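You operate a simulated robot arm through the tools that you are given. There is no shell and no other tool. Be economical: measure what you need, move in short steps, check, and stop when the job is done.

Carry out the task below with a simulated two-armed robot. There is one attempt and no reset: what you move stays moved.

JOB
Swap the full tray in card 31's big drawer for the empty one.
Fine: full tray into the bay marked FULL on the grey rack; shut the drawer and lock both latches again.

The check looks at the end state, three seconds after you hand in, the way a careful person would. Anything else that was tipped, shoved, dropped, spilled or broken makes it a failure.

ROBOT AND FRAMES
Two 7-joint arms with two-finger parallel grippers on one trunk, on a base that drives. Base frame: it is fixed to the floor where the robot stands at the start and does not move with it; the origin is under the middle of the robot, x ahead of it, y to its left, z up. Lengths are in mm, angles in degrees, forces in N, time in s.
The left shoulder is at the start at [50, 168, 1117], the right one opposite. With the tool pointing down near the work surface each hand reaches from about 100 to 360 mm from the robot's upright axis, wherever it stands, measured 20 degrees to its own side. Places, roughly: bay marked full on the grey rack [-2400, 1500, 900]; big drawer thirty-one [700, -700, 300]; drawer latch four [1200, -4500, 500]; drawer latch one [500, -200, 500]; drawer latch three [1000, -3400, 500]; drawer latch two [700, -1300, 500]; green bin [-2250, 1250, 500]; inside of big drawer thirty-one [800, -700, 300]; steel tray three [-2250, 1000, 1000]; steel tray two [1250, -3750, 250]. Payload 1.57 kg a hand.
The tool frame of a hand sits at the grasp point between the pads (the TCP): z along the fingers, y along the line on which they close. The tips reach 30 mm beyond it. The gripper opens to 80 mm. The fingers are 17 mm wide and 12 mm thick; the gripper's body (40 by 82 mm) begins 80 mm behind the TCP.
Orientation is that of the tool frame in the base frame, as a unit quaternion [x, y, z, w]. With the fingers straight down and closing along the base's y, the tool's x points along the base's -x, its y along +y and its z along -z.

CONTROLS
- The arms move only by the tool send_rows. It takes "left_moves", "right_moves" or both (then of equal length, played together; a hand with none holds still); each is a list of rows, each an object of numbers (a shift or turn left out is 0, a gripper value left out holds the last): "grip": the opening, from 0 (shut) to 1 (fully open); "tx", "ty", "tz": the shift along the tool's x, y, z in units of 50 mm (1.0 is 50 mm); "rx", "ry", "rz": the turn, a rotation vector about the tool's x, y, z in units of 5 degrees (1.0 is 5 degrees). In form: [{"grip": .., "tx": .., "ty": .., "tz": .., "rx": .., "ry": .., "rz": ..}, ...]. A call has 1 to 12 rows; each row shifts and turns the commanded pose from where the row before left it, along the tool's axes as they then stand. A call with a number of a shift or a turn outside -1 to 1 is refused whole. A row lasts 0.2 s, in which the tool goes at most 50 mm and 8.6 degrees; a call with a longer step from one row to the next is refused whole, and so is a gripper value outside its range. A pose out of reach is approached as far as the arm can. The call stops where the force on the tool passes 50 N (or 10 N more than at its start, if that is more) or the arm is blocked; 0.2 s more then pass. The fingers move at their own pace (about 45 mm/s each) and stop on an object; they squeeze with about 43 N. The grip force told is the motor's: it shows also when the fingers shut on nothing. Time passes only in rows, and 0.2 s behind the last, so rows that do not move let the fingers close. It gives the time, the measured TCP pose, the force on the tool (base axes), the opening and the grip force at its end, in the units of the frame above (readings bear some noise), with the torque about the TCP (base axes, N m) and any sound that the robot's microphone picked up.
- Cameras (640 x 400 px; columns grow to the right, rows downward): "scene" is now at [78.5, -51.3, 1289.8]; the picture's right is [-0.79, -0.62, 0.00], its down [-0.55, 0.71, -0.44] and it looks along [0.27, -0.35, -0.90] (base axes); focal length 281 px, centre (320, 200). "left" rides on the left gripper at [72, 7, -122] in its tool frame; the picture's right is [-0.09, 1.00, 0.00], its down [-0.84, -0.08, -0.54] and it looks along [-0.54, -0.05, 0.84] (tool axes); focal length 238 px, centre (320, 200). "right" rides on the right gripper at [72, -7, -122] in its tool frame; the picture's right is [0.09, 1.00, 0.00], its down [-0.84, 0.08, -0.54] and it looks along [-0.54, 0.05, 0.84] (tool axes); focal length 238 px, centre (320, 200). There is no depth. A picture from a camera that has moved, and an enlarged one, comes with that camera's place and axes in the base frame and with its lens.
- capture(camera): a new picture of that camera. It takes no simulated time.
- move_column(by): slides the trunk up (or, below 0, down) by that many mm; the arms and the scene camera ride with it, the base frame stays. It gives what a move gives, with no picture.
- drive_base(legs): drives the robot by 1 to 6 legs, each [ahead, left, turn to the left] in mm, mm and degrees, along the robot's own axes; the way and the turn of a leg run together, so that a leg with both is an arc; at most 1500 mm and 180 degrees a leg. The arms and the cameras ride along, it lands a little off, and it stops where it bumps. It gives what a move gives.
- aim_head(pan, tilt): turns the head with the scene camera to pan (to the left, within 80 degrees either way) and tilt (down, from -29 to 69), counted from straight ahead of the robot. It gives what a move gives.
- enlarge(camera, box): a new picture of the part [left, top, right, bottom] of that camera's present view, enlarged. It takes no simulated time.
- hand_in(): hands the job in; it is judged then, once.

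Work in short steps. Places have to be worked out from the pictures, the camera data and where the tool is seen: move nearer, look again, correct. Check each grasp and each placing, and mend what went wrong. You have 120 turns and 88 pictures in all, those below and enlarged ones among them. Open the grippers and draw the arms clear of the work before you hand the job in, unless the task says otherwise; then end with one line.

The tools are called as a command line: name --argument value ..., lists and objects as JSON in quotes. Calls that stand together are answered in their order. send_rows: Moves the arms, as the interface text tells. Its arguments: {"type":"object","properties":{"left_moves":{"type":"array"},"right_moves":{"type":"array"}},"required":[]} The other tools are called the same way: move_column (by) slides the trunk up or down; drive_base (legs) drives the base; aim_head (pan, tilt) turns the head that bears the scene camera; capture (camera) takes a picture; enlarge (camera, box) takes an enlarged picture of a part of a camera's view; hand_in () hands the job in.

At the start:

```text
time: 0.0
left_ee_pos: [284.2, 2.6, 720.9]
left_tool_rot: [-0.002, 1.0, 0.009, -0.001]
left_ft_force: [-0.5, 0.4, 0.2]
left_ft_torque: [-0.02, 0.02, 0.01]
left_opening: 80.0
left_grip_force: 0.0
right_ee_pos: [307.0, -384.5, 662.1]
right_tool_rot: [0.0, 1.0, 0.001, -0.001]
right_ft_force: [0.5, 0.4, 0.3]
right_ft_torque: [0.02, 0.04, 0.03]
right_opening: 80.3
right_grip_force: 0.0
trunk travel left (down, up): [-285.0, 157.0]
robot x, y, heading: [0.0, 0.3, -0.1]
head pan, tilt: [-51.9, 63.9]
```

scene: 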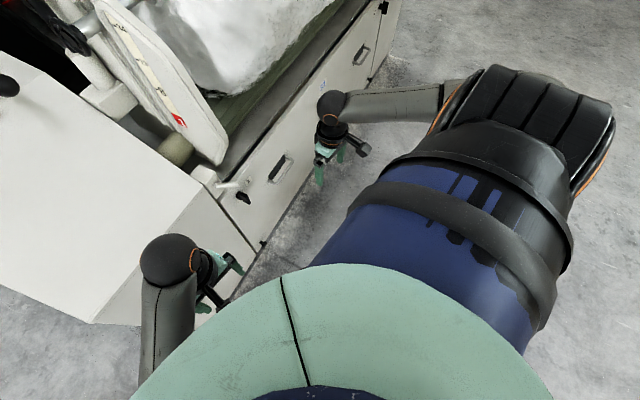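
right: 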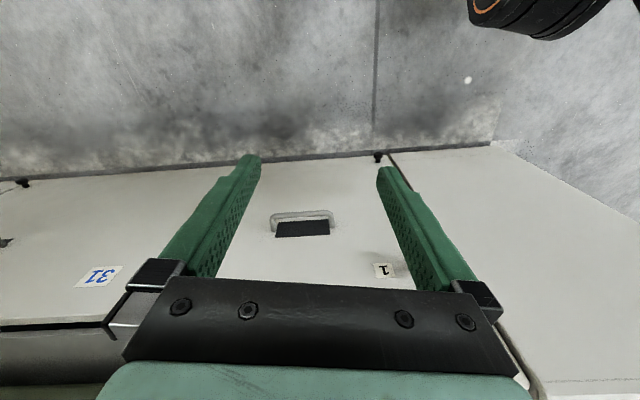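
left: 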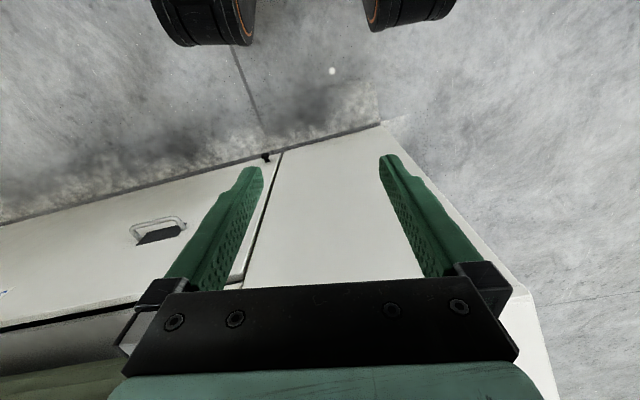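

The first pictures show a cabinet front with a label 31, drawer handles and a second card "1". I look around with the head to understand the layout.

aim_head --pan -40 --tilt 35

capture --camera "scene"

```text
time: 0.9
left_ee_pos: [285.1, 2.1, 720.7]
left_tool_rot: [-0.001, 1.0, 0.008, -0.001]
left_ft_force: [-0.4, 0.1, 0.2]
left_ft_torque: [0.01, 0.01, 0.0]
left_opening: 79.9
left_grip_force: 0.0
right_ee_pos: [306.4, -386.0, 663.4]
right_tool_rot: [0.0, 1.0, 0.0, 0.0]
right_ft_force: [0.1, 0.3, -0.5]
right_ft_torque: [0.02, -0.01, -0.04]
right_opening: 80.2
right_grip_force: 0.1
trunk travel left (down, up): [-285.0, 157.0]
robot x, y, heading: [0.9, 0.7, -0.0]
head pan, tilt: [-40.0, 35.0]
```

```text
84 pictures are left
camera scene: at [107.6, -59.0, 1328.3], right [-0.64, -0.77, 0.0], down [-0.44, 0.37, -0.82], along [0.63, -0.53, -0.57], focal length 281 px, centre (320, 200)
```

scene: 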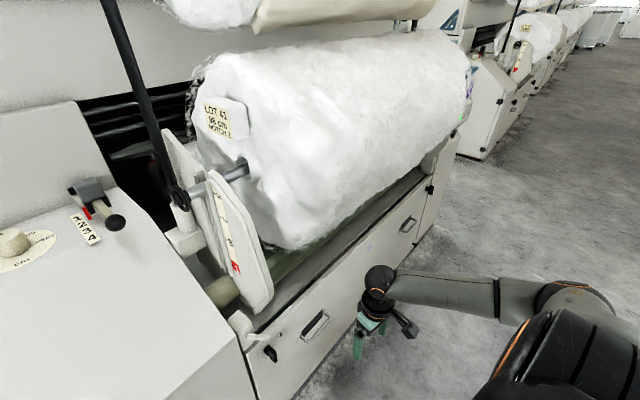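

The robot stands at a carding machine with a long drawer below. I zoom in on the drawer front.

enlarge --camera "scene" --box '[200, 150, 480, 400]'

enlarge --camera "scene" --box '[400, 0, 640, 170]'

```text
1.60 times, centred on (340, 275) of scene
camera zoom: at [107.6, -59.0, 1328.3], right [-0.64, -0.77, 0.0], down [-0.44, 0.37, -0.82], along [0.63, -0.53, -0.57], focal length 449 px, centre (288, 80)
```

zoom: 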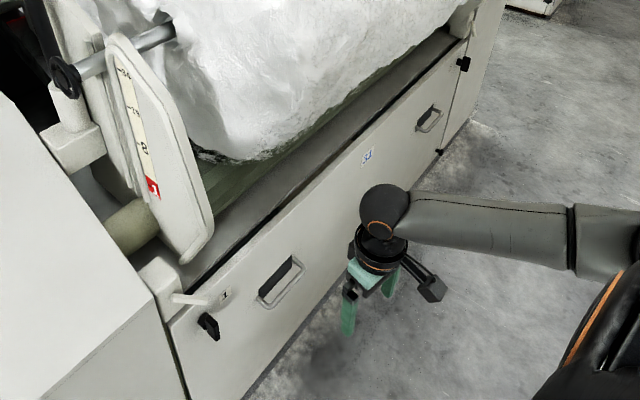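

```text
2.35 times, centred on (520, 85) of scene
camera zoom: at [107.6, -59.0, 1328.3], right [-0.64, -0.77, 0.0], down [-0.44, 0.37, -0.82], along [0.63, -0.53, -0.57], focal length 661 px, centre (-151, 471)
```

zoom: 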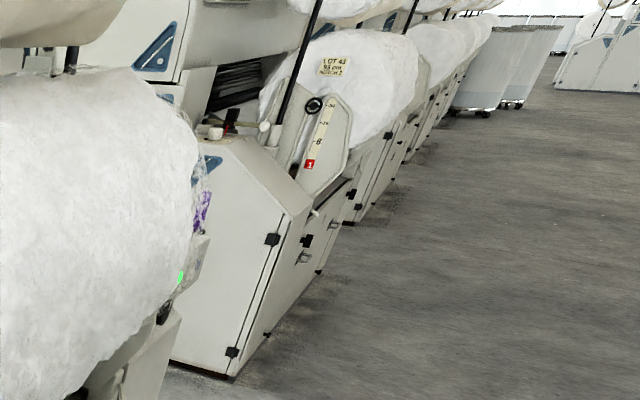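

I back off to look at the rack behind left.

drive_base --legs '[[-600, 0, 0], [0, 0, 130]]'

aim_head --pan 10 --tilt 15

capture --camera "scene"

```text
time: 9.8
left_ee_pos: [-783.2, 211.7, 721.2]
left_tool_rot: [0.914, -0.406, -0.003, 0.009]
left_ft_force: [-0.3, 0.8, -0.2]
left_ft_torque: [0.05, -0.04, -0.04]
left_opening: 80.1
left_grip_force: 0.0
right_ee_pos: [-510.0, 485.1, 663.4]
right_tool_rot: [0.913, -0.407, 0.0, 0.0]
right_ft_force: [0.0, -0.9, 0.7]
right_ft_torque: [-0.04, -0.01, 0.0]
right_opening: 80.1
right_grip_force: 0.0
trunk travel left (down, up): [-285.0, 157.0]
robot x, y, heading: [-589.7, -0.9, 132.2]
head pan, tilt: [-40.0, 35.0]
```

```text
time: 10.9
left_ee_pos: [-781.1, 210.9, 720.4]
left_tool_rot: [0.914, -0.406, -0.003, 0.008]
left_ft_force: [0.1, -0.1, 0.4]
left_ft_torque: [0.03, -0.01, 0.03]
left_opening: 80.0
left_grip_force: 0.1
right_ee_pos: [-508.4, 486.2, 661.4]
right_tool_rot: [0.913, -0.407, 0.0, 0.0]
right_ft_force: [-0.2, 0.2, 0.2]
right_ft_torque: [-0.01, -0.06, -0.02]
right_opening: 80.3
right_grip_force: 0.0
trunk travel left (down, up): [-285.0, 157.0]
robot x, y, heading: [-590.0, 0.8, 131.9]
head pan, tilt: [10.0, 15.0]
```

```text
81 pictures are left
camera scene: at [-690.4, 85.4, 1360.4], right [0.62, 0.79, 0.0], down [0.2, -0.16, -0.97], along [-0.76, 0.6, -0.26], focal length 281 px, centre (320, 200)
```

scene: 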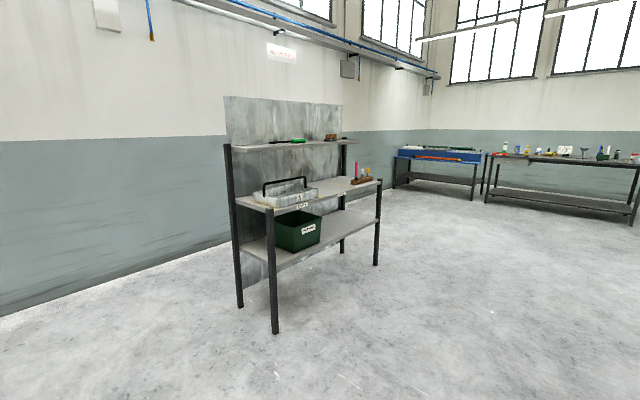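

enlarge --camera "scene" --box '[220, 120, 400, 280]'

```text
2.50 times, centred on (310, 200) of scene
camera zoom: at [-690.4, 85.4, 1360.4], right [0.62, 0.79, 0.0], down [0.2, -0.16, -0.97], along [-0.76, 0.6, -0.26], focal length 702 px, centre (345, 200)
```

zoom: 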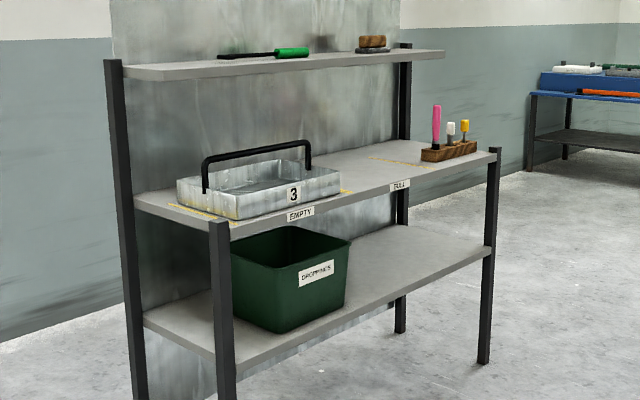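

The rack: tray 3 in EMPTY bay, FULL bay to its right. Now I go back facing the machine to study latches.

drive_base --legs '[[0, 0, -122], [300, -400, 0]]'

aim_head --pan 0 --tilt 42

capture --camera "scene"

```text
time: 18.9
left_ee_pos: [56.9, -289.1, 720.5]
left_tool_rot: [-0.093, 0.996, 0.009, -0.002]
left_ft_force: [0.0, 0.6, -0.2]
left_ft_torque: [0.0, 0.01, 0.01]
left_opening: 80.0
left_grip_force: 0.0
right_ee_pos: [147.2, -665.8, 662.9]
right_tool_rot: [-0.092, 0.996, 0.0, 0.0]
right_ft_force: [0.0, -0.1, -0.1]
right_ft_torque: [0.04, -0.03, -0.01]
right_opening: 80.1
right_grip_force: 0.1
trunk travel left (down, up): [-285.0, 157.0]
robot x, y, heading: [-221.9, -342.3, 10.7]
head pan, tilt: [10.0, 15.0]
```

```text
time: 19.9
left_ee_pos: [55.3, -289.0, 721.0]
left_tool_rot: [-0.093, 0.996, 0.01, -0.002]
left_ft_force: [-0.2, -0.5, -0.5]
left_ft_torque: [0.03, 0.0, -0.02]
left_opening: 79.8
left_grip_force: 0.0
right_ee_pos: [148.3, -665.6, 662.9]
right_tool_rot: [-0.092, 0.996, 0.0, 0.0]
right_ft_force: [0.9, -0.1, -0.1]
right_ft_torque: [-0.02, 0.02, 0.01]
right_opening: 80.2
right_grip_force: 0.2
trunk travel left (down, up): [-285.0, 157.0]
robot x, y, heading: [-224.0, -344.4, 10.7]
head pan, tilt: [0.0, 42.0]
```

```text
79 pictures are left
camera scene: at [-102.3, -322.8, 1318.0], right [0.18, -0.98, 0.0], down [-0.66, -0.12, -0.74], along [0.73, 0.14, -0.67], focal length 281 px, centre (320, 200)
```

scene: 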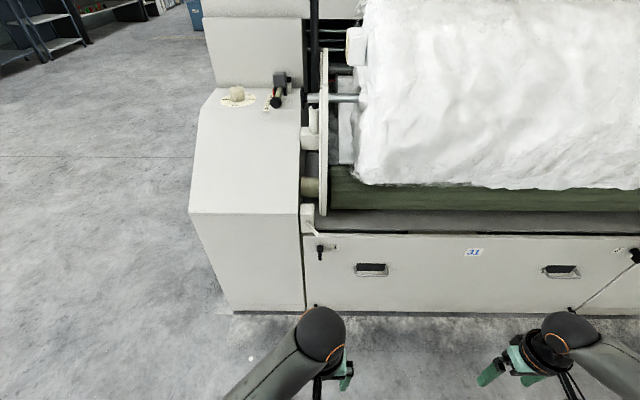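

enlarge --camera "scene" --box '[290, 215, 400, 320]'

enlarge --camera "scene" --box '[520, 215, 640, 330]'

```text
3.81 times, centred on (345, 268) of scene
camera zoom: at [-102.3, -322.8, 1318.0], right [0.18, -0.98, 0.0], down [-0.66, -0.12, -0.74], along [0.73, 0.14, -0.67], focal length 1070 px, centre (225, -57)
```

zoom: 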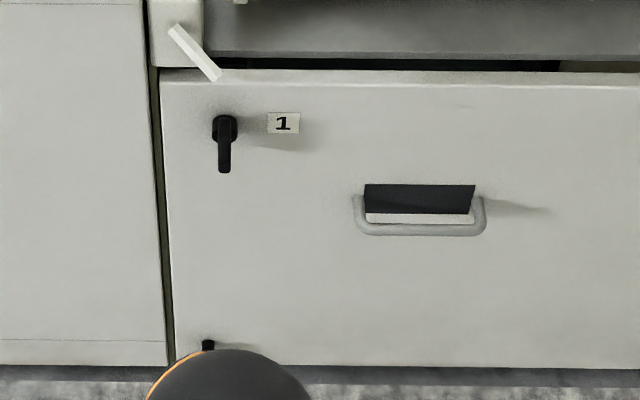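

```text
3.48 times, centred on (580, 272) of scene
camera zoom: at [-102.3, -322.8, 1318.0], right [0.18, -0.98, 0.0], down [-0.66, -0.12, -0.74], along [0.73, 0.14, -0.67], focal length 977 px, centre (-584, -52)
```

zoom: 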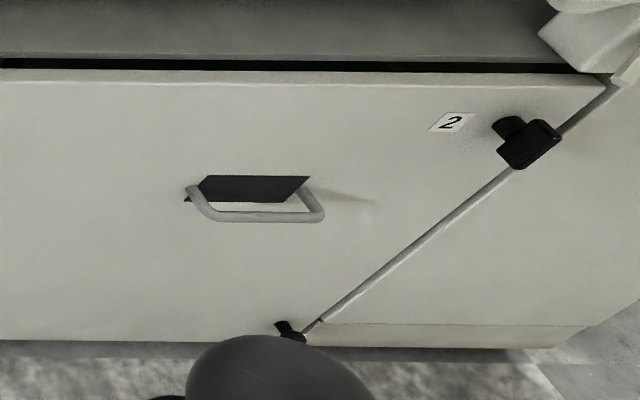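

Both latches sit at about z=500, the face's inward normal is heading about 10°. I centre the robot on the drawer about 560 mm from its face, lower the trunk and look.

drive_base --legs '[[0, -559, -0.8], [190, 0, 0]]'

move_column --by -150

aim_head --pan 0 --tilt 50

capture --camera "scene"

capture --camera "right"

```text
time: 24.2
left_ee_pos: [343.8, -810.6, 720.3]
left_tool_rot: [-0.088, 0.996, 0.008, -0.002]
left_ft_force: [-0.4, -0.2, 0.6]
left_ft_torque: [0.01, 0.03, 0.01]
left_opening: 80.1
left_grip_force: 0.0
right_ee_pos: [431.2, -1187.2, 662.3]
right_tool_rot: [-0.085, 0.996, 0.0, 0.0]
right_ft_force: [0.7, -0.4, 0.2]
right_ft_torque: [0.02, -0.01, 0.04]
right_opening: 80.2
right_grip_force: 0.0
trunk travel left (down, up): [-285.0, 157.0]
robot x, y, heading: [59.6, -860.9, 9.9]
head pan, tilt: [0.0, 42.0]
```

```text
time: 26.0
left_ee_pos: [342.2, -809.4, 570.1]
left_tool_rot: [-0.087, 0.996, 0.01, -0.002]
left_ft_force: [-0.5, -0.3, -0.4]
left_ft_torque: [0.02, 0.04, -0.02]
left_opening: 80.0
left_grip_force: 0.0
right_ee_pos: [430.5, -1188.7, 512.2]
right_tool_rot: [-0.085, 0.996, 0.0, 0.0]
right_ft_force: [0.6, -0.1, -0.3]
right_ft_torque: [-0.01, 0.0, 0.01]
right_opening: 79.8
right_grip_force: 0.0
trunk travel left (down, up): [-135.0, 307.0]
robot x, y, heading: [58.3, -861.5, 9.9]
head pan, tilt: [0.0, 42.0]
```

```text
time: 26.7
left_ee_pos: [342.7, -810.3, 570.6]
left_tool_rot: [-0.087, 0.996, 0.01, -0.002]
left_ft_force: [0.2, 0.8, 0.8]
left_ft_torque: [0.0, -0.01, 0.0]
left_opening: 80.0
left_grip_force: 0.1
right_ee_pos: [431.9, -1188.5, 512.6]
right_tool_rot: [-0.085, 0.996, 0.0, 0.0]
right_ft_force: [-0.5, -0.1, 0.0]
right_ft_torque: [-0.01, -0.02, -0.04]
right_opening: 80.1
right_grip_force: 0.2
trunk travel left (down, up): [-135.0, 307.0]
robot x, y, heading: [64.3, -866.0, 10.0]
head pan, tilt: [0.0, 50.0]
```

```text
76 pictures are left
camera scene: at [179.1, -842.9, 1156.7], right [0.17, -0.99, 0.0], down [-0.75, -0.13, -0.64], along [0.63, 0.11, -0.77], focal length 281 px, centre (320, 200)
```

scene: 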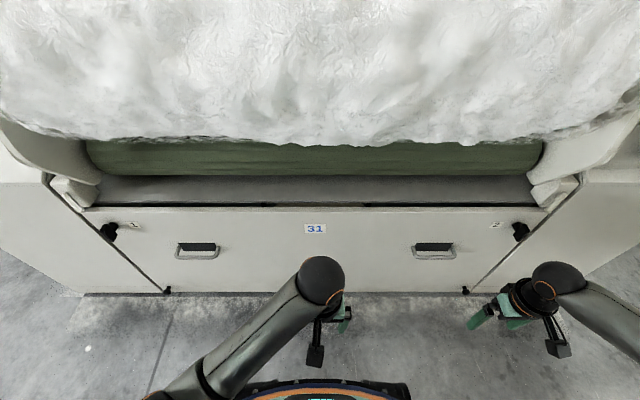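

```text
75 pictures are left
camera right: at [362.1, -1205.8, 635.3], right [-0.26, 0.97, 0.0], down [0.81, 0.22, 0.54], along [0.52, 0.14, -0.84], focal length 238 px, centre (320, 200)
```

right: 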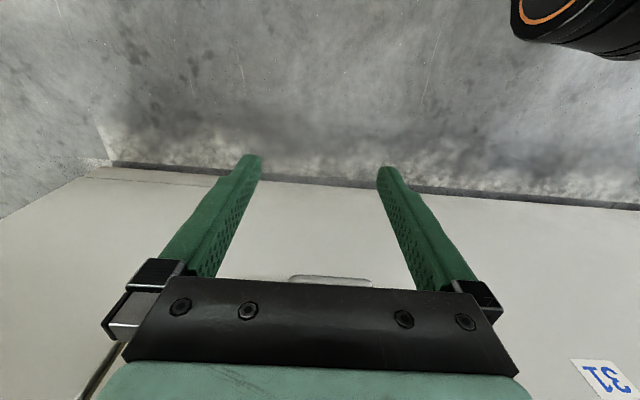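

enlarge --camera "scene" --box '[60, 200, 230, 300]'

enlarge --camera "scene" --box '[400, 200, 570, 300]'

```text
3.76 times, centred on (145, 250) of scene
camera zoom: at [179.1, -842.9, 1156.7], right [0.17, -0.99, 0.0], down [-0.75, -0.13, -0.64], along [0.63, 0.11, -0.77], focal length 1057 px, centre (979, 12)
```

zoom: 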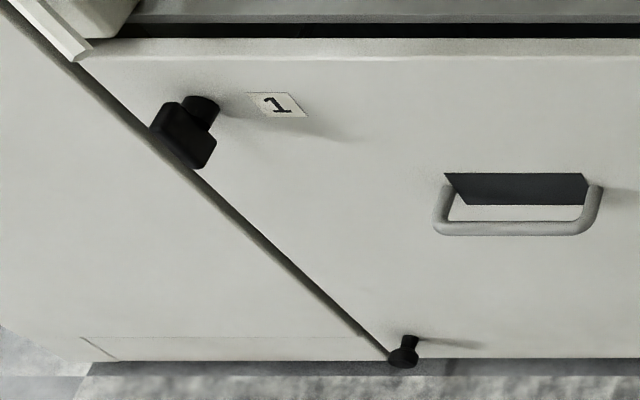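

```text
3.76 times, centred on (485, 250) of scene
camera zoom: at [179.1, -842.9, 1156.7], right [0.17, -0.99, 0.0], down [-0.75, -0.13, -0.64], along [0.63, 0.11, -0.77], focal length 1057 px, centre (-301, 12)
```

zoom: 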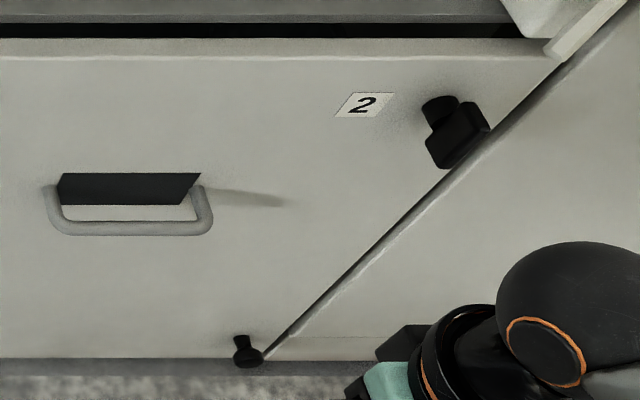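

Both levers hang straight down (locked). I pitch both hands forward, moving the left hand out to the left side as it turns.

send_rows --left_moves '[{"ty": 0.9}, {"ty": 0.9, "ry": -1}, {"ty": 0.9, "ry": -1}, {"ty": 0.9, "ry": -1}, {"ty": 0.9, "ry": -1}, {"ty": 0.9, "ry": -1}, {"ty": 0.9, "ry": -1}, {"ty": 0.9, "ry": -1}, {"ry": -1}, {"ry": -1}, {"ry": -1}, {"ry": -1}]' --right_moves '[{"ry": 0}, {"ry": -1}, {"ry": -1}, {"ry": -1}, {"ry": -1}, {"ry": -1}, {"ry": -1}, {"ry": -1}, {"ry": -1}, {"ry": -1}, {"ry": -1}, {"ry": -1}]'

capture --camera "scene"

```text
time: 29.3
left_ee_pos: [279.6, -454.9, 576.6]
left_tool_rot: [-0.073, 0.884, 0.048, 0.459]
left_ft_force: [0.2, -0.2, 0.3]
left_ft_torque: [-0.03, 0.01, -0.01]
left_opening: 80.0
left_grip_force: 0.0
right_ee_pos: [431.6, -1186.9, 512.4]
right_tool_rot: [-0.076, 0.883, 0.04, 0.461]
right_ft_force: [0.4, -0.4, 0.4]
right_ft_torque: [0.03, -0.02, -0.02]
right_opening: 80.1
right_grip_force: 0.1
trunk travel left (down, up): [-135.0, 307.0]
robot x, y, heading: [62.7, -862.6, 9.7]
head pan, tilt: [0.0, 50.0]
```

```text
72 pictures are left
camera scene: at [179.1, -842.9, 1156.7], right [0.17, -0.99, 0.0], down [-0.76, -0.13, -0.64], along [0.63, 0.11, -0.77], focal length 281 px, centre (320, 200)
```

scene: 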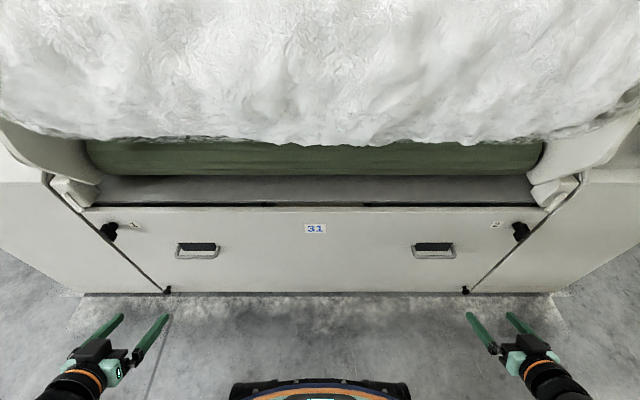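

Pitching works. I finish the pitch to horizontal and spread the hands towards the latches.

send_rows --left_moves '[{"ty": 0.6, "ry": -1}, {"ty": 0.6, "ry": -1}, {"ty": 0.6, "ry": -1}, {"ty": 0.6, "ry": -1}, {"ty": 0.6, "ry": -1}, {"ty": 0.6, "ry": -1}, {"ty": 0.54, "ry": -1}, {"tx": 0.8}, {"tx": 0.74}]' --right_moves '[{"ty": -0.5, "ry": -1}, {"ty": -0.5, "ry": -1}, {"ty": -0.5, "ry": -1}, {"ty": -0.5, "ry": -1}, {"ty": -0.5, "ry": -1}, {"ty": -0.5, "ry": -1}, {"ty": -0.6, "ry": -1}, {"tx": 0.1}, {"tx": 0.1}]'

capture --camera "right"

capture --camera "left"

```text
time: 31.3
left_ee_pos: [245.3, -252.8, 504.5]
left_tool_rot: [-0.055, 0.705, 0.068, 0.704]
left_ft_force: [0.3, 0.7, 0.3]
left_ft_torque: [0.0, 0.01, -0.01]
left_opening: 79.8
left_grip_force: 0.0
right_ee_pos: [463.3, -1363.8, 501.8]
right_tool_rot: [-0.06, 0.705, 0.06, 0.705]
right_ft_force: [0.3, -0.9, -0.1]
right_ft_torque: [0.0, 0.0, 0.04]
right_opening: 80.0
right_grip_force: 0.0
trunk travel left (down, up): [-135.0, 307.0]
robot x, y, heading: [62.9, -860.8, 10.0]
head pan, tilt: [0.0, 50.0]
```

```text
71 pictures are left
camera right: at [344.3, -1391.8, 431.4], right [-0.17, 0.98, -0.09], down [-0.55, -0.02, 0.84], along [0.82, 0.19, 0.54], focal length 238 px, centre (320, 200)
```

right: 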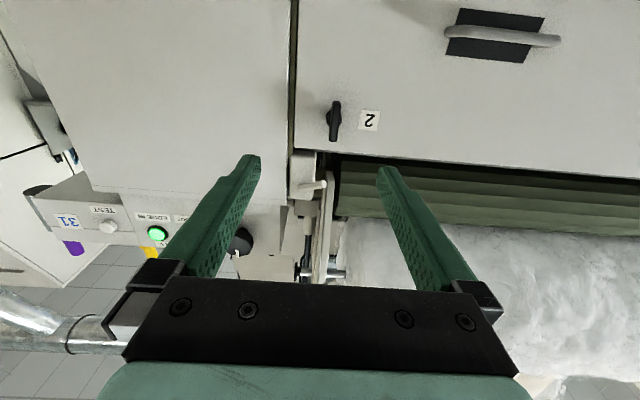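

```text
70 pictures are left
camera left: at [124.3, -266.9, 433.2], right [-0.17, 0.98, 0.11], down [-0.52, -0.18, 0.84], along [0.84, 0.09, 0.54], focal length 238 px, centre (320, 200)
```

left: 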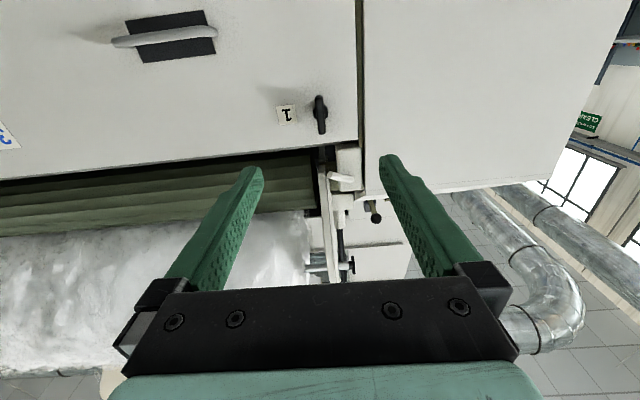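

enlarge --camera "right" --box '[290, 80, 390, 160]'

enlarge --camera "left" --box '[270, 80, 370, 160]'

```text
5.00 times, centred on (340, 120) of right
camera zoom: at [344.3, -1391.8, 431.4], right [-0.17, 0.98, -0.09], down [-0.55, -0.02, 0.84], along [0.82, 0.19, 0.54], focal length 1192 px, centre (220, 600)
```

zoom: 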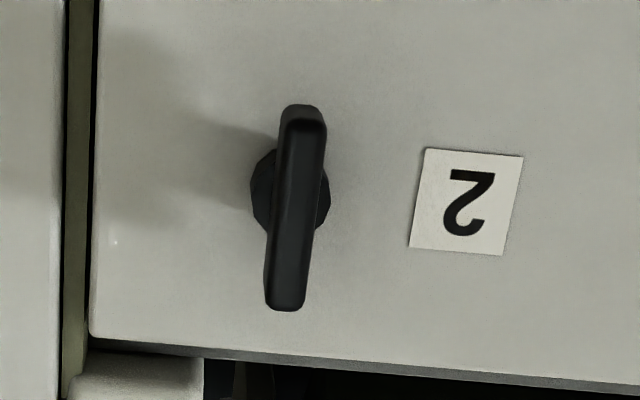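

```text
5.00 times, centred on (320, 120) of left
camera zoom: at [124.3, -266.9, 433.2], right [-0.17, 0.98, 0.11], down [-0.52, -0.18, 0.84], along [0.84, 0.09, 0.54], focal length 1192 px, centre (320, 600)
```

zoom: 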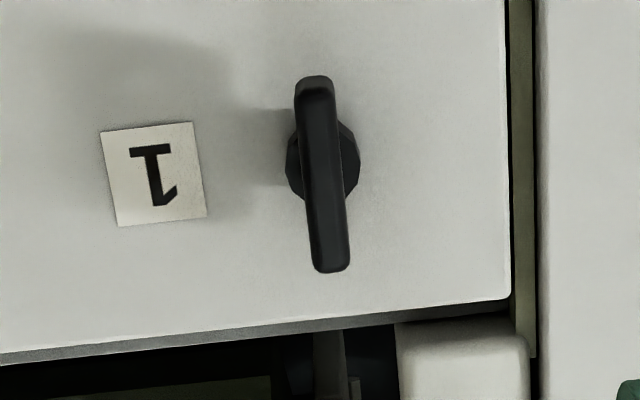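

The levers are T-bars centred on their pivots (z≈523–525, about n≈460), both vertical. I align and advance both hands, open, most of the way.

send_rows --left_moves '[{"tx": -0.35}, {"tz": 0.9}, {"tz": 0.9}, {"tz": 0.9}, {"tz": 0.9}, {"tz": 0.4}]' --right_moves '[{"tx": -0.46, "ty": 0.5}, {"tz": 0.8}, {"tz": 0.8}, {"tz": 0.8}, {"tz": 0.8}, {"tz": 0.4}]'

capture --camera "right"

capture --camera "left"

```text
time: 32.7
left_ee_pos: [430.2, -233.2, 530.9]
left_tool_rot: [-0.055, 0.706, 0.068, 0.703]
left_ft_force: [0.0, 0.8, -0.8]
left_ft_torque: [-0.01, -0.01, -0.04]
left_opening: 80.1
left_grip_force: 0.1
left hand out of reach, approached as far as the arm can: row 5, 6
right_ee_pos: [632.2, -1307.4, 526.9]
right_tool_rot: [-0.059, 0.705, 0.059, 0.705]
right_ft_force: [-0.2, -0.9, 0.0]
right_ft_torque: [0.0, -0.03, 0.02]
right_opening: 79.8
right_grip_force: 0.1
right hand out of reach, approached as far as the arm can: row 6
trunk travel left (down, up): [-135.0, 307.0]
robot x, y, heading: [61.0, -860.5, 9.9]
head pan, tilt: [0.0, 50.0]
```

```text
67 pictures are left
camera right: at [514.1, -1334.1, 456.0], right [-0.17, 0.98, -0.09], down [-0.55, -0.02, 0.84], along [0.82, 0.19, 0.54], focal length 238 px, centre (320, 200)
```

right: 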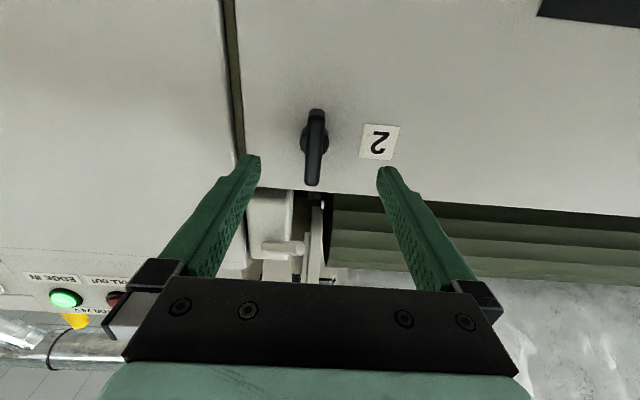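

```text
66 pictures are left
camera left: at [308.6, -248.7, 460.2], right [-0.17, 0.98, 0.11], down [-0.52, -0.18, 0.84], along [0.84, 0.09, 0.54], focal length 238 px, centre (320, 200)
```

left: 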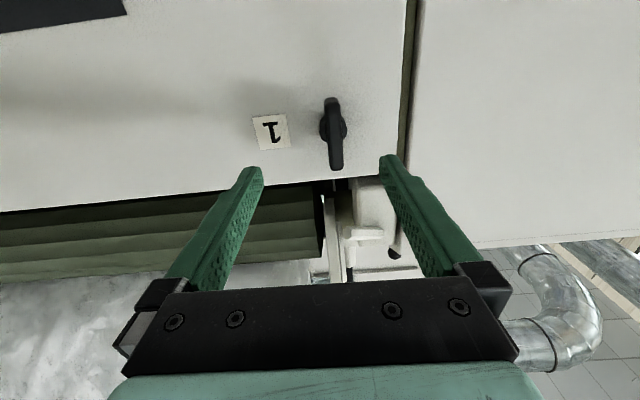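

Refined: lever fronts at n≈457, z≈521, t≈1400 (right) and 293 (left). The arms are at reach limit, so I retract a bit and drive 90 mm nearer.

send_rows --left_moves '[{"tz": -0.8}, {"tz": -0.8}]' --right_moves '[{"tz": -0.9}, {"tz": -0.9}]'

drive_base --legs '[[90, 0, 0]]'

```text
time: 33.3
left_ee_pos: [350.6, -247.7, 530.2]
left_tool_rot: [-0.055, 0.705, 0.068, 0.703]
left_ft_force: [0.2, 0.5, -0.8]
left_ft_torque: [0.02, -0.02, 0.0]
left_opening: 80.1
left_grip_force: 0.0
right_ee_pos: [541.4, -1324.1, 527.7]
right_tool_rot: [-0.06, 0.704, 0.059, 0.705]
right_ft_force: [0.5, 0.2, 0.3]
right_ft_torque: [-0.01, -0.01, -0.01]
right_opening: 79.9
right_grip_force: 0.0
trunk travel left (down, up): [-135.0, 307.0]
robot x, y, heading: [63.2, -863.4, 9.8]
head pan, tilt: [0.0, 50.0]
```

```text
time: 34.4
left_ee_pos: [440.5, -232.5, 529.6]
left_tool_rot: [-0.054, 0.706, 0.068, 0.703]
left_ft_force: [0.0, -0.5, -0.5]
left_ft_torque: [0.01, 0.04, -0.02]
left_opening: 80.3
left_grip_force: 0.0
right_ee_pos: [630.6, -1309.8, 526.9]
right_tool_rot: [-0.061, 0.704, 0.061, 0.705]
right_ft_force: [0.8, -0.3, 1.2]
right_ft_torque: [0.04, 0.0, 0.0]
right_opening: 80.3
right_grip_force: 0.1
trunk travel left (down, up): [-135.0, 307.0]
robot x, y, heading: [151.6, -842.9, 9.9]
head pan, tilt: [0.0, 50.0]
```

send_rows --left_moves '[{"tx": 0.18, "ty": 0.23}, {"tz": 0.5}, {"tz": 0.5}]' --right_moves '[{"tx": 0.1}, {"tz": 0.5}, {"tz": 0.5}]'

capture --camera "right"

capture --camera "left"

```text
time: 35.2
left_ee_pos: [488.0, -212.6, 525.0]
left_tool_rot: [-0.057, 0.706, 0.069, 0.703]
left_ft_force: [-0.3, -1.1, -0.3]
left_ft_torque: [-0.01, -0.02, 0.02]
left_opening: 80.0
left_grip_force: 0.1
left hand out of reach, approached as far as the arm can: row 3
right_ee_pos: [678.8, -1301.8, 520.8]
right_tool_rot: [-0.06, 0.705, 0.06, 0.704]
right_ft_force: [-0.2, -0.8, 0.8]
right_ft_torque: [0.05, -0.03, -0.01]
right_opening: 80.1
right_grip_force: 0.0
trunk travel left (down, up): [-135.0, 307.0]
robot x, y, heading: [151.2, -847.0, 9.8]
head pan, tilt: [0.0, 50.0]
```

```text
65 pictures are left
camera right: at [560.2, -1327.4, 449.0], right [-0.17, 0.98, -0.09], down [-0.55, -0.02, 0.84], along [0.82, 0.19, 0.54], focal length 238 px, centre (320, 200)
```

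right: 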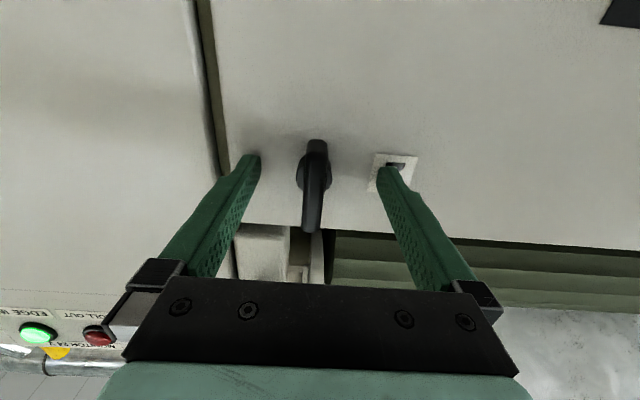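

```text
64 pictures are left
camera left: at [365.7, -229.2, 453.0], right [-0.17, 0.98, 0.11], down [-0.52, -0.18, 0.84], along [0.84, 0.09, 0.54], focal length 238 px, centre (320, 200)
```

left: 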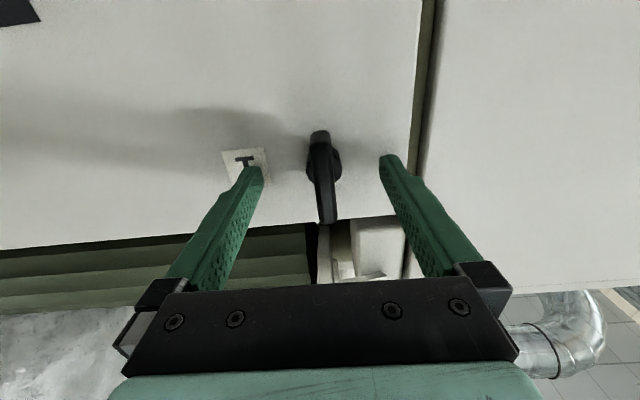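

Both levers lie between the fingertips with ~17 mm overlap. Close both grippers.

send_rows --left_moves '[{"grip": 0.5}, {"grip": 0.1}, {"grip": 0}, {"grip": 0}, {"grip": 0}, {"grip": 0}]' --right_moves '[{"grip": 0.5, "tz": 0.14}, {"grip": 0.1}, {"grip": 0}, {"grip": 0}, {"grip": 0}, {"grip": 0}]'

```text
time: 36.0
left_ee_pos: [488.1, -213.1, 524.0]
left_tool_rot: [-0.055, 0.706, 0.068, 0.703]
left_ft_force: [0.4, 5.6, -0.1]
left_ft_torque: [-0.06, 0.01, -0.02]
left_opening: 18.0
left_grip_force: 2.7
right_ee_pos: [679.7, -1301.8, 516.1]
right_tool_rot: [-0.06, 0.708, 0.059, 0.701]
right_ft_force: [-0.9, 1.1, -0.1]
right_ft_torque: [0.0, -0.05, -0.1]
right_opening: 40.4
right_grip_force: 2.5
trunk travel left (down, up): [-135.0, 307.0]
robot x, y, heading: [154.0, -844.7, 9.5]
head pan, tilt: [0.0, 50.0]
stopped in row 3 (right hand): the force on the tool passed its limit (the readings are from after the stop); the commanded pose is now the measured one
```

The right hand stopped on force, probably touching something. Back the right off 6 mm and look.

send_rows --right_moves '[{"tz": -0.12, "grip": 0.5}]'

capture --camera "right"

capture --camera "left"

```text
time: 36.4
left_ee_pos: [487.2, -210.7, 523.8]
left_tool_rot: [-0.058, 0.706, 0.072, 0.702]
left_ft_force: [1.8, 18.8, -2.0]
left_ft_torque: [0.0, 0.17, -0.35]
left_opening: 12.3
left_grip_force: 20.2
right_ee_pos: [675.3, -1302.2, 518.1]
right_tool_rot: [-0.061, 0.707, 0.06, 0.702]
right_ft_force: [0.7, 0.0, -0.2]
right_ft_torque: [0.03, -0.02, 0.0]
right_opening: 39.9
right_grip_force: 0.1
trunk travel left (down, up): [-135.0, 307.0]
robot x, y, heading: [153.6, -847.5, 9.5]
head pan, tilt: [0.0, 50.0]
```

```text
63 pictures are left
camera right: at [556.2, -1329.1, 447.8], right [-0.17, 0.98, -0.09], down [-0.54, -0.01, 0.84], along [0.82, 0.19, 0.53], focal length 238 px, centre (320, 200)
```

right: 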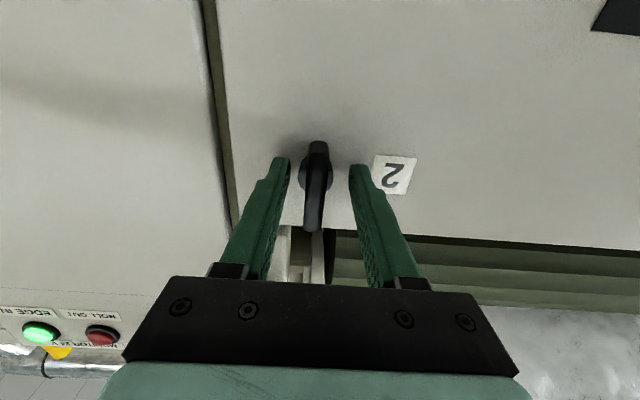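

```text
62 pictures are left
camera left: at [365.1, -226.8, 453.4], right [-0.18, 0.98, 0.11], down [-0.51, -0.19, 0.84], along [0.84, 0.09, 0.54], focal length 238 px, centre (320, 200)
```

left: 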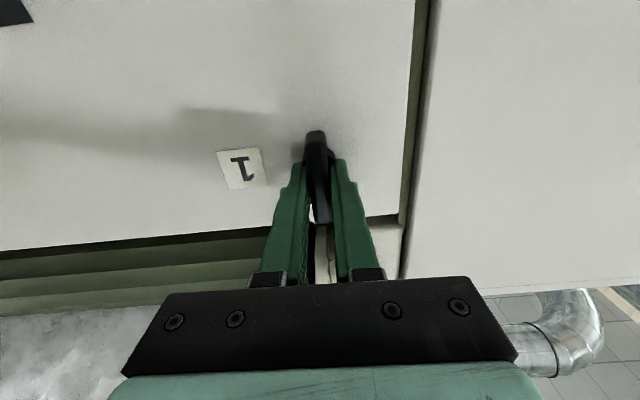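

Left has the lever (12.3 mm). Right just touched the face; now closes properly at this depth.

send_rows --right_moves '[{"tx": -0.08, "ty": -0.04, "grip": 0.3}, {"grip": 0.1}, {"grip": 0}, {"grip": 0}, {"grip": 0}]'

```text
time: 37.6
left_ee_pos: [487.6, -211.6, 524.0]
left_tool_rot: [-0.057, 0.706, 0.069, 0.702]
left_ft_force: [-1.7, 29.0, -3.2]
left_ft_torque: [0.19, -0.6, -0.47]
left_opening: 12.3
left_grip_force: 29.2
right_ee_pos: [675.8, -1304.1, 523.0]
right_tool_rot: [-0.061, 0.708, 0.059, 0.701]
right_ft_force: [5.5, -4.4, -0.6]
right_ft_torque: [0.0, 0.36, 0.4]
right_opening: 11.9
right_grip_force: 29.1
trunk travel left (down, up): [-135.0, 307.0]
robot x, y, heading: [151.2, -846.5, 9.6]
head pan, tilt: [0.0, 50.0]
```

Both gripped. Test roll by 15° each: right clockwise, left counter-clockwise, watching torque.

send_rows --left_moves '[{"ty": 0.05}, {"rz": -1}, {"rz": -1}, {"rz": -1}]' --right_moves '[{"ty": 0}, {"rz": 1}, {"rz": 1}, {"rz": 1}]'

```text
time: 38.6
left_ee_pos: [487.2, -209.9, 524.1]
left_tool_rot: [-0.146, 0.694, -0.024, 0.705]
left_ft_force: [-3.0, 24.7, 0.8]
left_ft_torque: [0.69, 0.63, -0.53]
left_opening: 16.1
left_grip_force: 31.5
right_ee_pos: [675.9, -1304.0, 522.2]
right_tool_rot: [0.035, 0.71, 0.149, 0.688]
right_ft_force: [7.6, -12.4, 0.2]
right_ft_torque: [-0.12, 0.41, 0.78]
right_opening: 12.1
right_grip_force: 29.4
trunk travel left (down, up): [-135.0, 307.0]
robot x, y, heading: [153.8, -848.2, 9.5]
head pan, tilt: [0.0, 50.0]
```

The right lever turns freely clockwise; the left resists counter-clockwise, so turn it clockwise too.

send_rows --left_moves '[{"rz": 1}, {"rz": 1}, {"rz": 1}, {"rz": 1}, {"rz": 1}, {"rz": 1}, {"rz": 1}]' --right_moves '[{"rz": 1}, {"rz": 1}, {"rz": 1}, {"rz": 1}, {"rz": 1}, {"rz": 1}, {"rz": 1}]'

capture --camera "left"

capture --camera "right"

```text
time: 40.2
left_ee_pos: [486.9, -212.6, 523.4]
left_tool_rot: [0.067, 0.707, 0.189, 0.679]
left_ft_force: [-10.7, 15.7, -1.7]
left_ft_torque: [-0.03, 0.78, 0.09]
left_opening: 11.8
left_grip_force: 29.1
right_ee_pos: [675.5, -1306.2, 522.8]
right_tool_rot: [0.247, 0.667, 0.349, 0.611]
right_ft_force: [15.1, -24.1, -5.1]
right_ft_torque: [0.01, -0.29, 0.57]
right_opening: 12.1
right_grip_force: 29.1
trunk travel left (down, up): [-135.0, 307.0]
robot x, y, heading: [153.6, -845.1, 9.7]
head pan, tilt: [0.0, 50.0]
```

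```text
61 pictures are left
camera left: at [360.5, -204.0, 460.9], right [-0.15, 0.88, 0.45], down [-0.46, -0.46, 0.76], along [0.87, -0.09, 0.48], focal length 238 px, centre (320, 200)
```

left: 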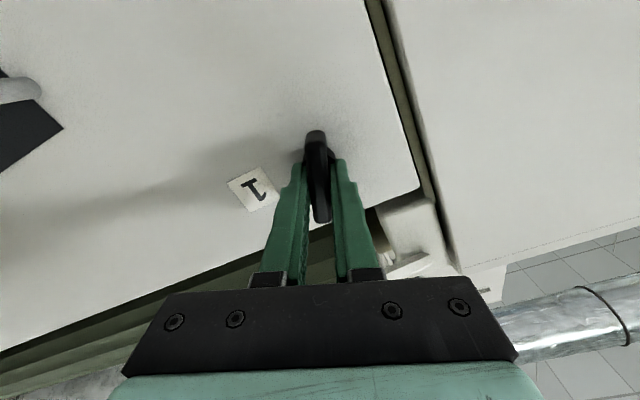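

```text
60 pictures are left
camera right: at [547.0, -1275.7, 472.0], right [-0.11, 0.7, 0.7], down [-0.43, -0.67, 0.6], along [0.9, -0.24, 0.38], focal length 238 px, centre (320, 200)
```

right: 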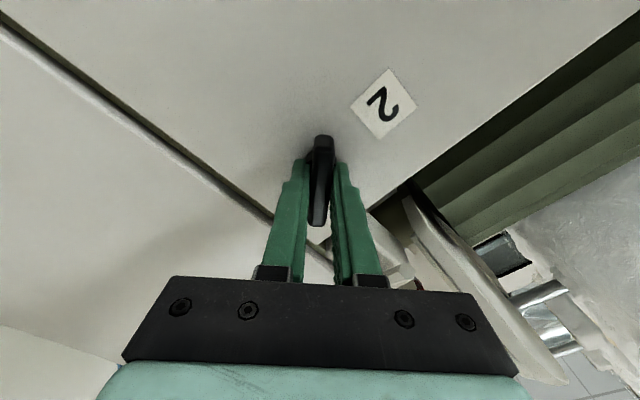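

send_rows --left_moves '[{"rz": 1}, {"rz": 1}, {"rz": 1}, {"rz": 1}, {"rz": 1}, {"rz": 1}, {"rz": 1}, {"rz": 1}]' --right_moves '[{"rz": 1, "tx": -0.03, "ty": -0.026}, {"rz": 1}, {"rz": 1}, {"rz": 1}, {"rz": 1}, {"rz": 1}, {"rz": 1}, {"rz": 1}]'

```text
time: 42.0
left_ee_pos: [487.1, -215.5, 522.0]
left_tool_rot: [0.307, 0.641, 0.408, 0.573]
left_ft_force: [-9.9, -2.0, -12.2]
left_ft_torque: [-0.01, -0.3, 0.76]
left_opening: 12.1
left_grip_force: 29.4
right_ee_pos: [674.1, -1305.0, 520.0]
right_tool_rot: [0.459, 0.543, 0.538, 0.452]
right_ft_force: [12.8, -12.7, -10.9]
right_ft_torque: [-0.04, -0.69, 0.08]
right_opening: 12.2
right_grip_force: 29.3
trunk travel left (down, up): [-135.0, 307.0]
robot x, y, heading: [148.5, -846.6, 9.5]
head pan, tilt: [0.0, 50.0]
```

Right is at 90°. Finish left (6 more), nudge the right by 5° to feel for a stop.

send_rows --left_moves '[{"rz": 1}, {"rz": 1}, {"rz": 1}, {"rz": 1}, {"rz": 1}, {"rz": 1}]' --right_moves '[{"rz": 0}, {"rz": 0}, {"rz": 0}, {"rz": 0}, {"rz": 0.6}, {"rz": 0}]'

```text
time: 43.4
left_ee_pos: [488.8, -214.6, 520.6]
left_tool_rot: [0.463, 0.541, 0.541, 0.448]
left_ft_force: [-0.1, -6.7, -27.7]
left_ft_torque: [-0.5, -0.6, -0.03]
left_opening: 12.5
left_grip_force: 28.7
right_ee_pos: [674.6, -1304.4, 519.9]
right_tool_rot: [0.472, 0.533, 0.548, 0.439]
right_ft_force: [6.1, -6.6, -14.0]
right_ft_torque: [-0.46, -0.73, 0.52]
right_opening: 12.7
right_grip_force: 29.8
trunk travel left (down, up): [-135.0, 307.0]
robot x, y, heading: [152.8, -844.7, 9.5]
head pan, tilt: [0.0, 50.0]
```

A stop torque shows on both at 90°: levers are fully turned. Release and retract straight back, then look.

send_rows --left_moves '[{"rz": -0.3, "grip": 0.4}, {"grip": 0.5}, {"grip": 0.5}, {"tz": -1}, {"tz": -1}, {"tz": -0.6}]' --right_moves '[{"rz": -0.6, "grip": 0.4}, {"grip": 0.5}, {"grip": 0.5}, {"tz": -1}, {"tz": -1}, {"tz": -0.6}]'

capture --camera "scene"

```text
time: 44.8
left_ee_pos: [359.0, -235.0, 525.0]
left_tool_rot: [0.454, 0.544, 0.538, 0.457]
left_ft_force: [0.2, 0.1, 0.6]
left_ft_torque: [0.0, 0.01, 0.01]
left_opening: 39.6
left_grip_force: 0.0
right_ee_pos: [546.4, -1329.6, 523.5]
right_tool_rot: [0.458, 0.542, 0.538, 0.455]
right_ft_force: [0.3, 0.6, 0.2]
right_ft_torque: [0.01, 0.01, -0.02]
right_opening: 40.3
right_grip_force: 0.2
trunk travel left (down, up): [-135.0, 307.0]
robot x, y, heading: [153.5, -843.2, 9.3]
head pan, tilt: [0.0, 50.0]
```

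```text
59 pictures are left
camera scene: at [268.0, -827.8, 1156.7], right [0.17, -0.99, 0.0], down [-0.76, -0.13, -0.64], along [0.63, 0.11, -0.77], focal length 281 px, centre (320, 200)
```

scene: 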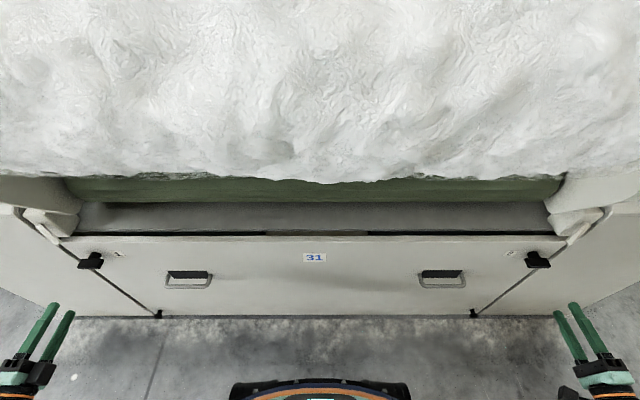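

Both levers are now horizontal (unlocked). I move the hands (still rolled, closing vertically) in front of the two drawer handles and look.

send_rows --left_moves '[{"tx": -0.85, "ty": -0.24}, {"tx": -0.85, "ty": -0.24}, {"tx": -0.85, "ty": -0.24}, {"tx": -0.85, "ty": -0.24}, {"tx": -0.84, "ty": -0.24}]' --right_moves '[{"tx": 0.83, "ty": -0.24}, {"tx": 0.83, "ty": -0.24}, {"tx": 0.83, "ty": -0.24}, {"tx": 0.83, "ty": -0.24}, {"tx": 0.84, "ty": -0.24}]'

capture --camera "right"

capture --camera "left"

```text
time: 46.0
left_ee_pos: [398.2, -445.4, 464.9]
left_tool_rot: [0.454, 0.543, 0.539, 0.456]
left_ft_force: [-0.5, -0.2, -0.4]
left_ft_torque: [-0.01, 0.02, -0.01]
left_opening: 39.7
left_grip_force: 0.0
right_ee_pos: [510.6, -1122.5, 462.6]
right_tool_rot: [0.457, 0.543, 0.538, 0.455]
right_ft_force: [-0.2, 0.1, -0.3]
right_ft_torque: [0.0, 0.03, 0.06]
right_opening: 39.9
right_grip_force: 0.0
trunk travel left (down, up): [-135.0, 307.0]
robot x, y, heading: [155.2, -846.3, 9.8]
head pan, tilt: [0.0, 50.0]
```

```text
58 pictures are left
camera right: at [378.6, -1073.4, 457.3], right [-0.01, 0.09, 1.0], down [-0.39, -0.92, 0.08], along [0.92, -0.39, 0.04], focal length 238 px, centre (320, 200)
```

right: 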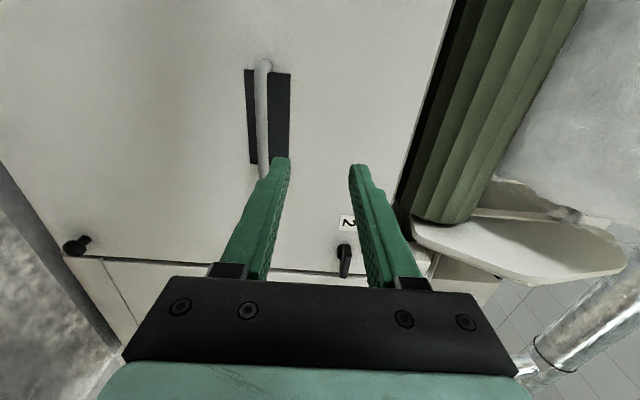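

```text
57 pictures are left
camera left: at [264.9, -398.0, 472.0], right [0.02, -0.08, 1.0], down [-0.39, -0.92, -0.07], along [0.92, -0.39, -0.05], focal length 238 px, centre (320, 200)
```

left: 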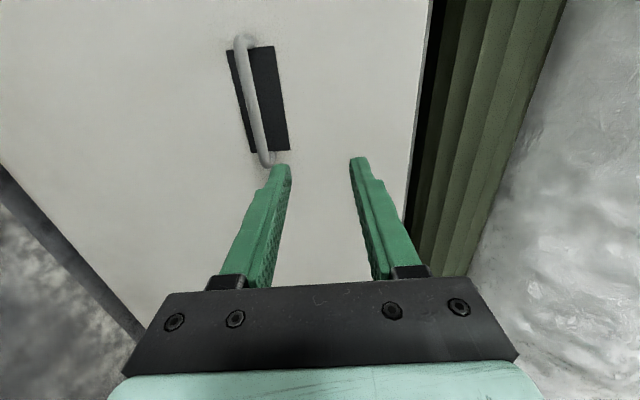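

Handle bars at n≈437, z≈401, t≈1197 and 495. I lower the hands, approach with a partial step, and look.

send_rows --left_moves '[{"tx": 0.24, "ty": -0.5, "grip": 0.8}, {"ty": -0.8}, {"tz": 0.8}, {"tz": 0.8}]' --right_moves '[{"tx": -0.06, "ty": -0.5, "grip": 0.8}, {"ty": -0.73}, {"tz": 0.8}, {"tz": 0.8}]'

capture --camera "right"

capture --camera "left"

```text
time: 47.0
left_ee_pos: [470.4, -423.8, 414.0]
left_tool_rot: [0.453, 0.544, 0.539, 0.457]
left_ft_force: [-0.6, 0.3, -0.3]
left_ft_torque: [0.04, 0.03, 0.0]
left_opening: 64.1
left_grip_force: 0.1
left hand out of reach, approached as far as the arm can: row 3, 4
right_ee_pos: [585.1, -1110.6, 406.6]
right_tool_rot: [0.457, 0.543, 0.539, 0.453]
right_ft_force: [0.0, -0.3, 0.3]
right_ft_torque: [0.06, 0.02, 0.0]
right_opening: 64.1
right_grip_force: 0.0
right hand out of reach, approached as far as the arm can: row 4
trunk travel left (down, up): [-135.0, 307.0]
robot x, y, heading: [152.8, -841.3, 9.3]
head pan, tilt: [0.0, 50.0]
```

```text
56 pictures are left
camera right: at [454.2, -1060.4, 402.4], right [-0.01, 0.09, 1.0], down [-0.39, -0.92, 0.08], along [0.92, -0.39, 0.04], focal length 238 px, centre (320, 200)
```

right: 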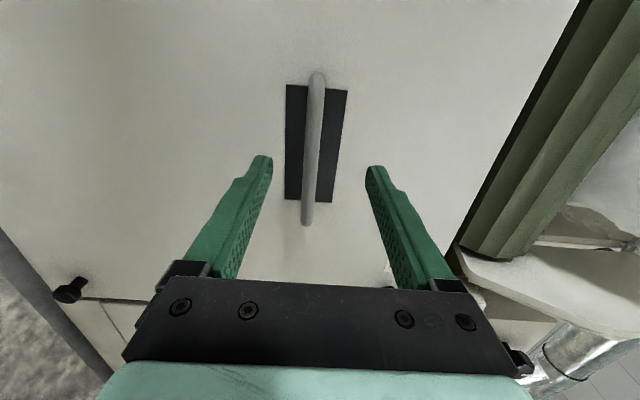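

```text
55 pictures are left
camera left: at [338.0, -376.6, 420.9], right [0.02, -0.08, 1.0], down [-0.39, -0.92, -0.07], along [0.92, -0.39, -0.05], focal length 238 px, centre (320, 200)
```

left: 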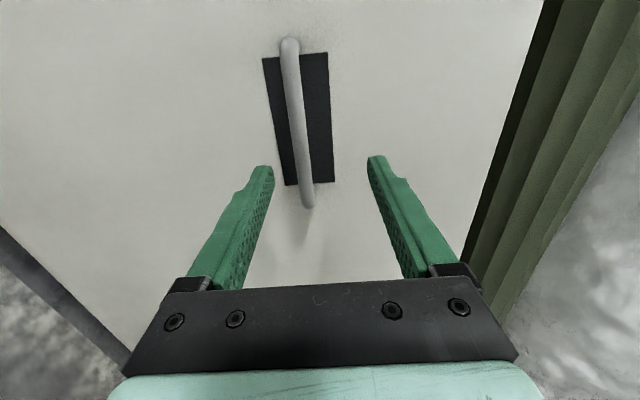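

The arms are too high for this reach; lower the trunk 100 mm, raising the hands in turn.

move_column --by -100

send_rows --left_moves '[{"ty": 0.9}, {"ty": 0.8}]' --right_moves '[{"ty": 0.98}, {"ty": 0.9}]'

```text
time: 48.3
left_ee_pos: [470.5, -425.2, 313.1]
left_tool_rot: [0.452, 0.543, 0.539, 0.458]
left_ft_force: [0.7, 0.0, -0.1]
left_ft_torque: [0.02, 0.03, 0.01]
left_opening: 64.0
left_grip_force: 0.2
right_ee_pos: [585.4, -1110.3, 305.9]
right_tool_rot: [0.458, 0.543, 0.538, 0.454]
right_ft_force: [0.1, 0.1, -0.1]
right_ft_torque: [0.0, 0.04, -0.02]
right_opening: 63.9
right_grip_force: 0.0
trunk travel left (down, up): [-35.0, 407.0]
robot x, y, heading: [156.6, -846.1, 9.6]
head pan, tilt: [0.0, 50.0]
```

```text
time: 48.9
left_ee_pos: [470.8, -421.4, 396.3]
left_tool_rot: [0.454, 0.545, 0.538, 0.456]
left_ft_force: [0.1, 0.3, -0.8]
left_ft_torque: [0.02, -0.02, 0.0]
left_opening: 64.1
left_grip_force: 0.1
right_ee_pos: [585.9, -1114.1, 400.7]
right_tool_rot: [0.459, 0.544, 0.535, 0.454]
right_ft_force: [0.5, 0.1, 0.1]
right_ft_torque: [0.02, -0.01, 0.0]
right_opening: 63.8
right_grip_force: 0.1
trunk travel left (down, up): [-35.0, 407.0]
robot x, y, heading: [153.7, -844.2, 9.7]
head pan, tilt: [0.0, 50.0]
```

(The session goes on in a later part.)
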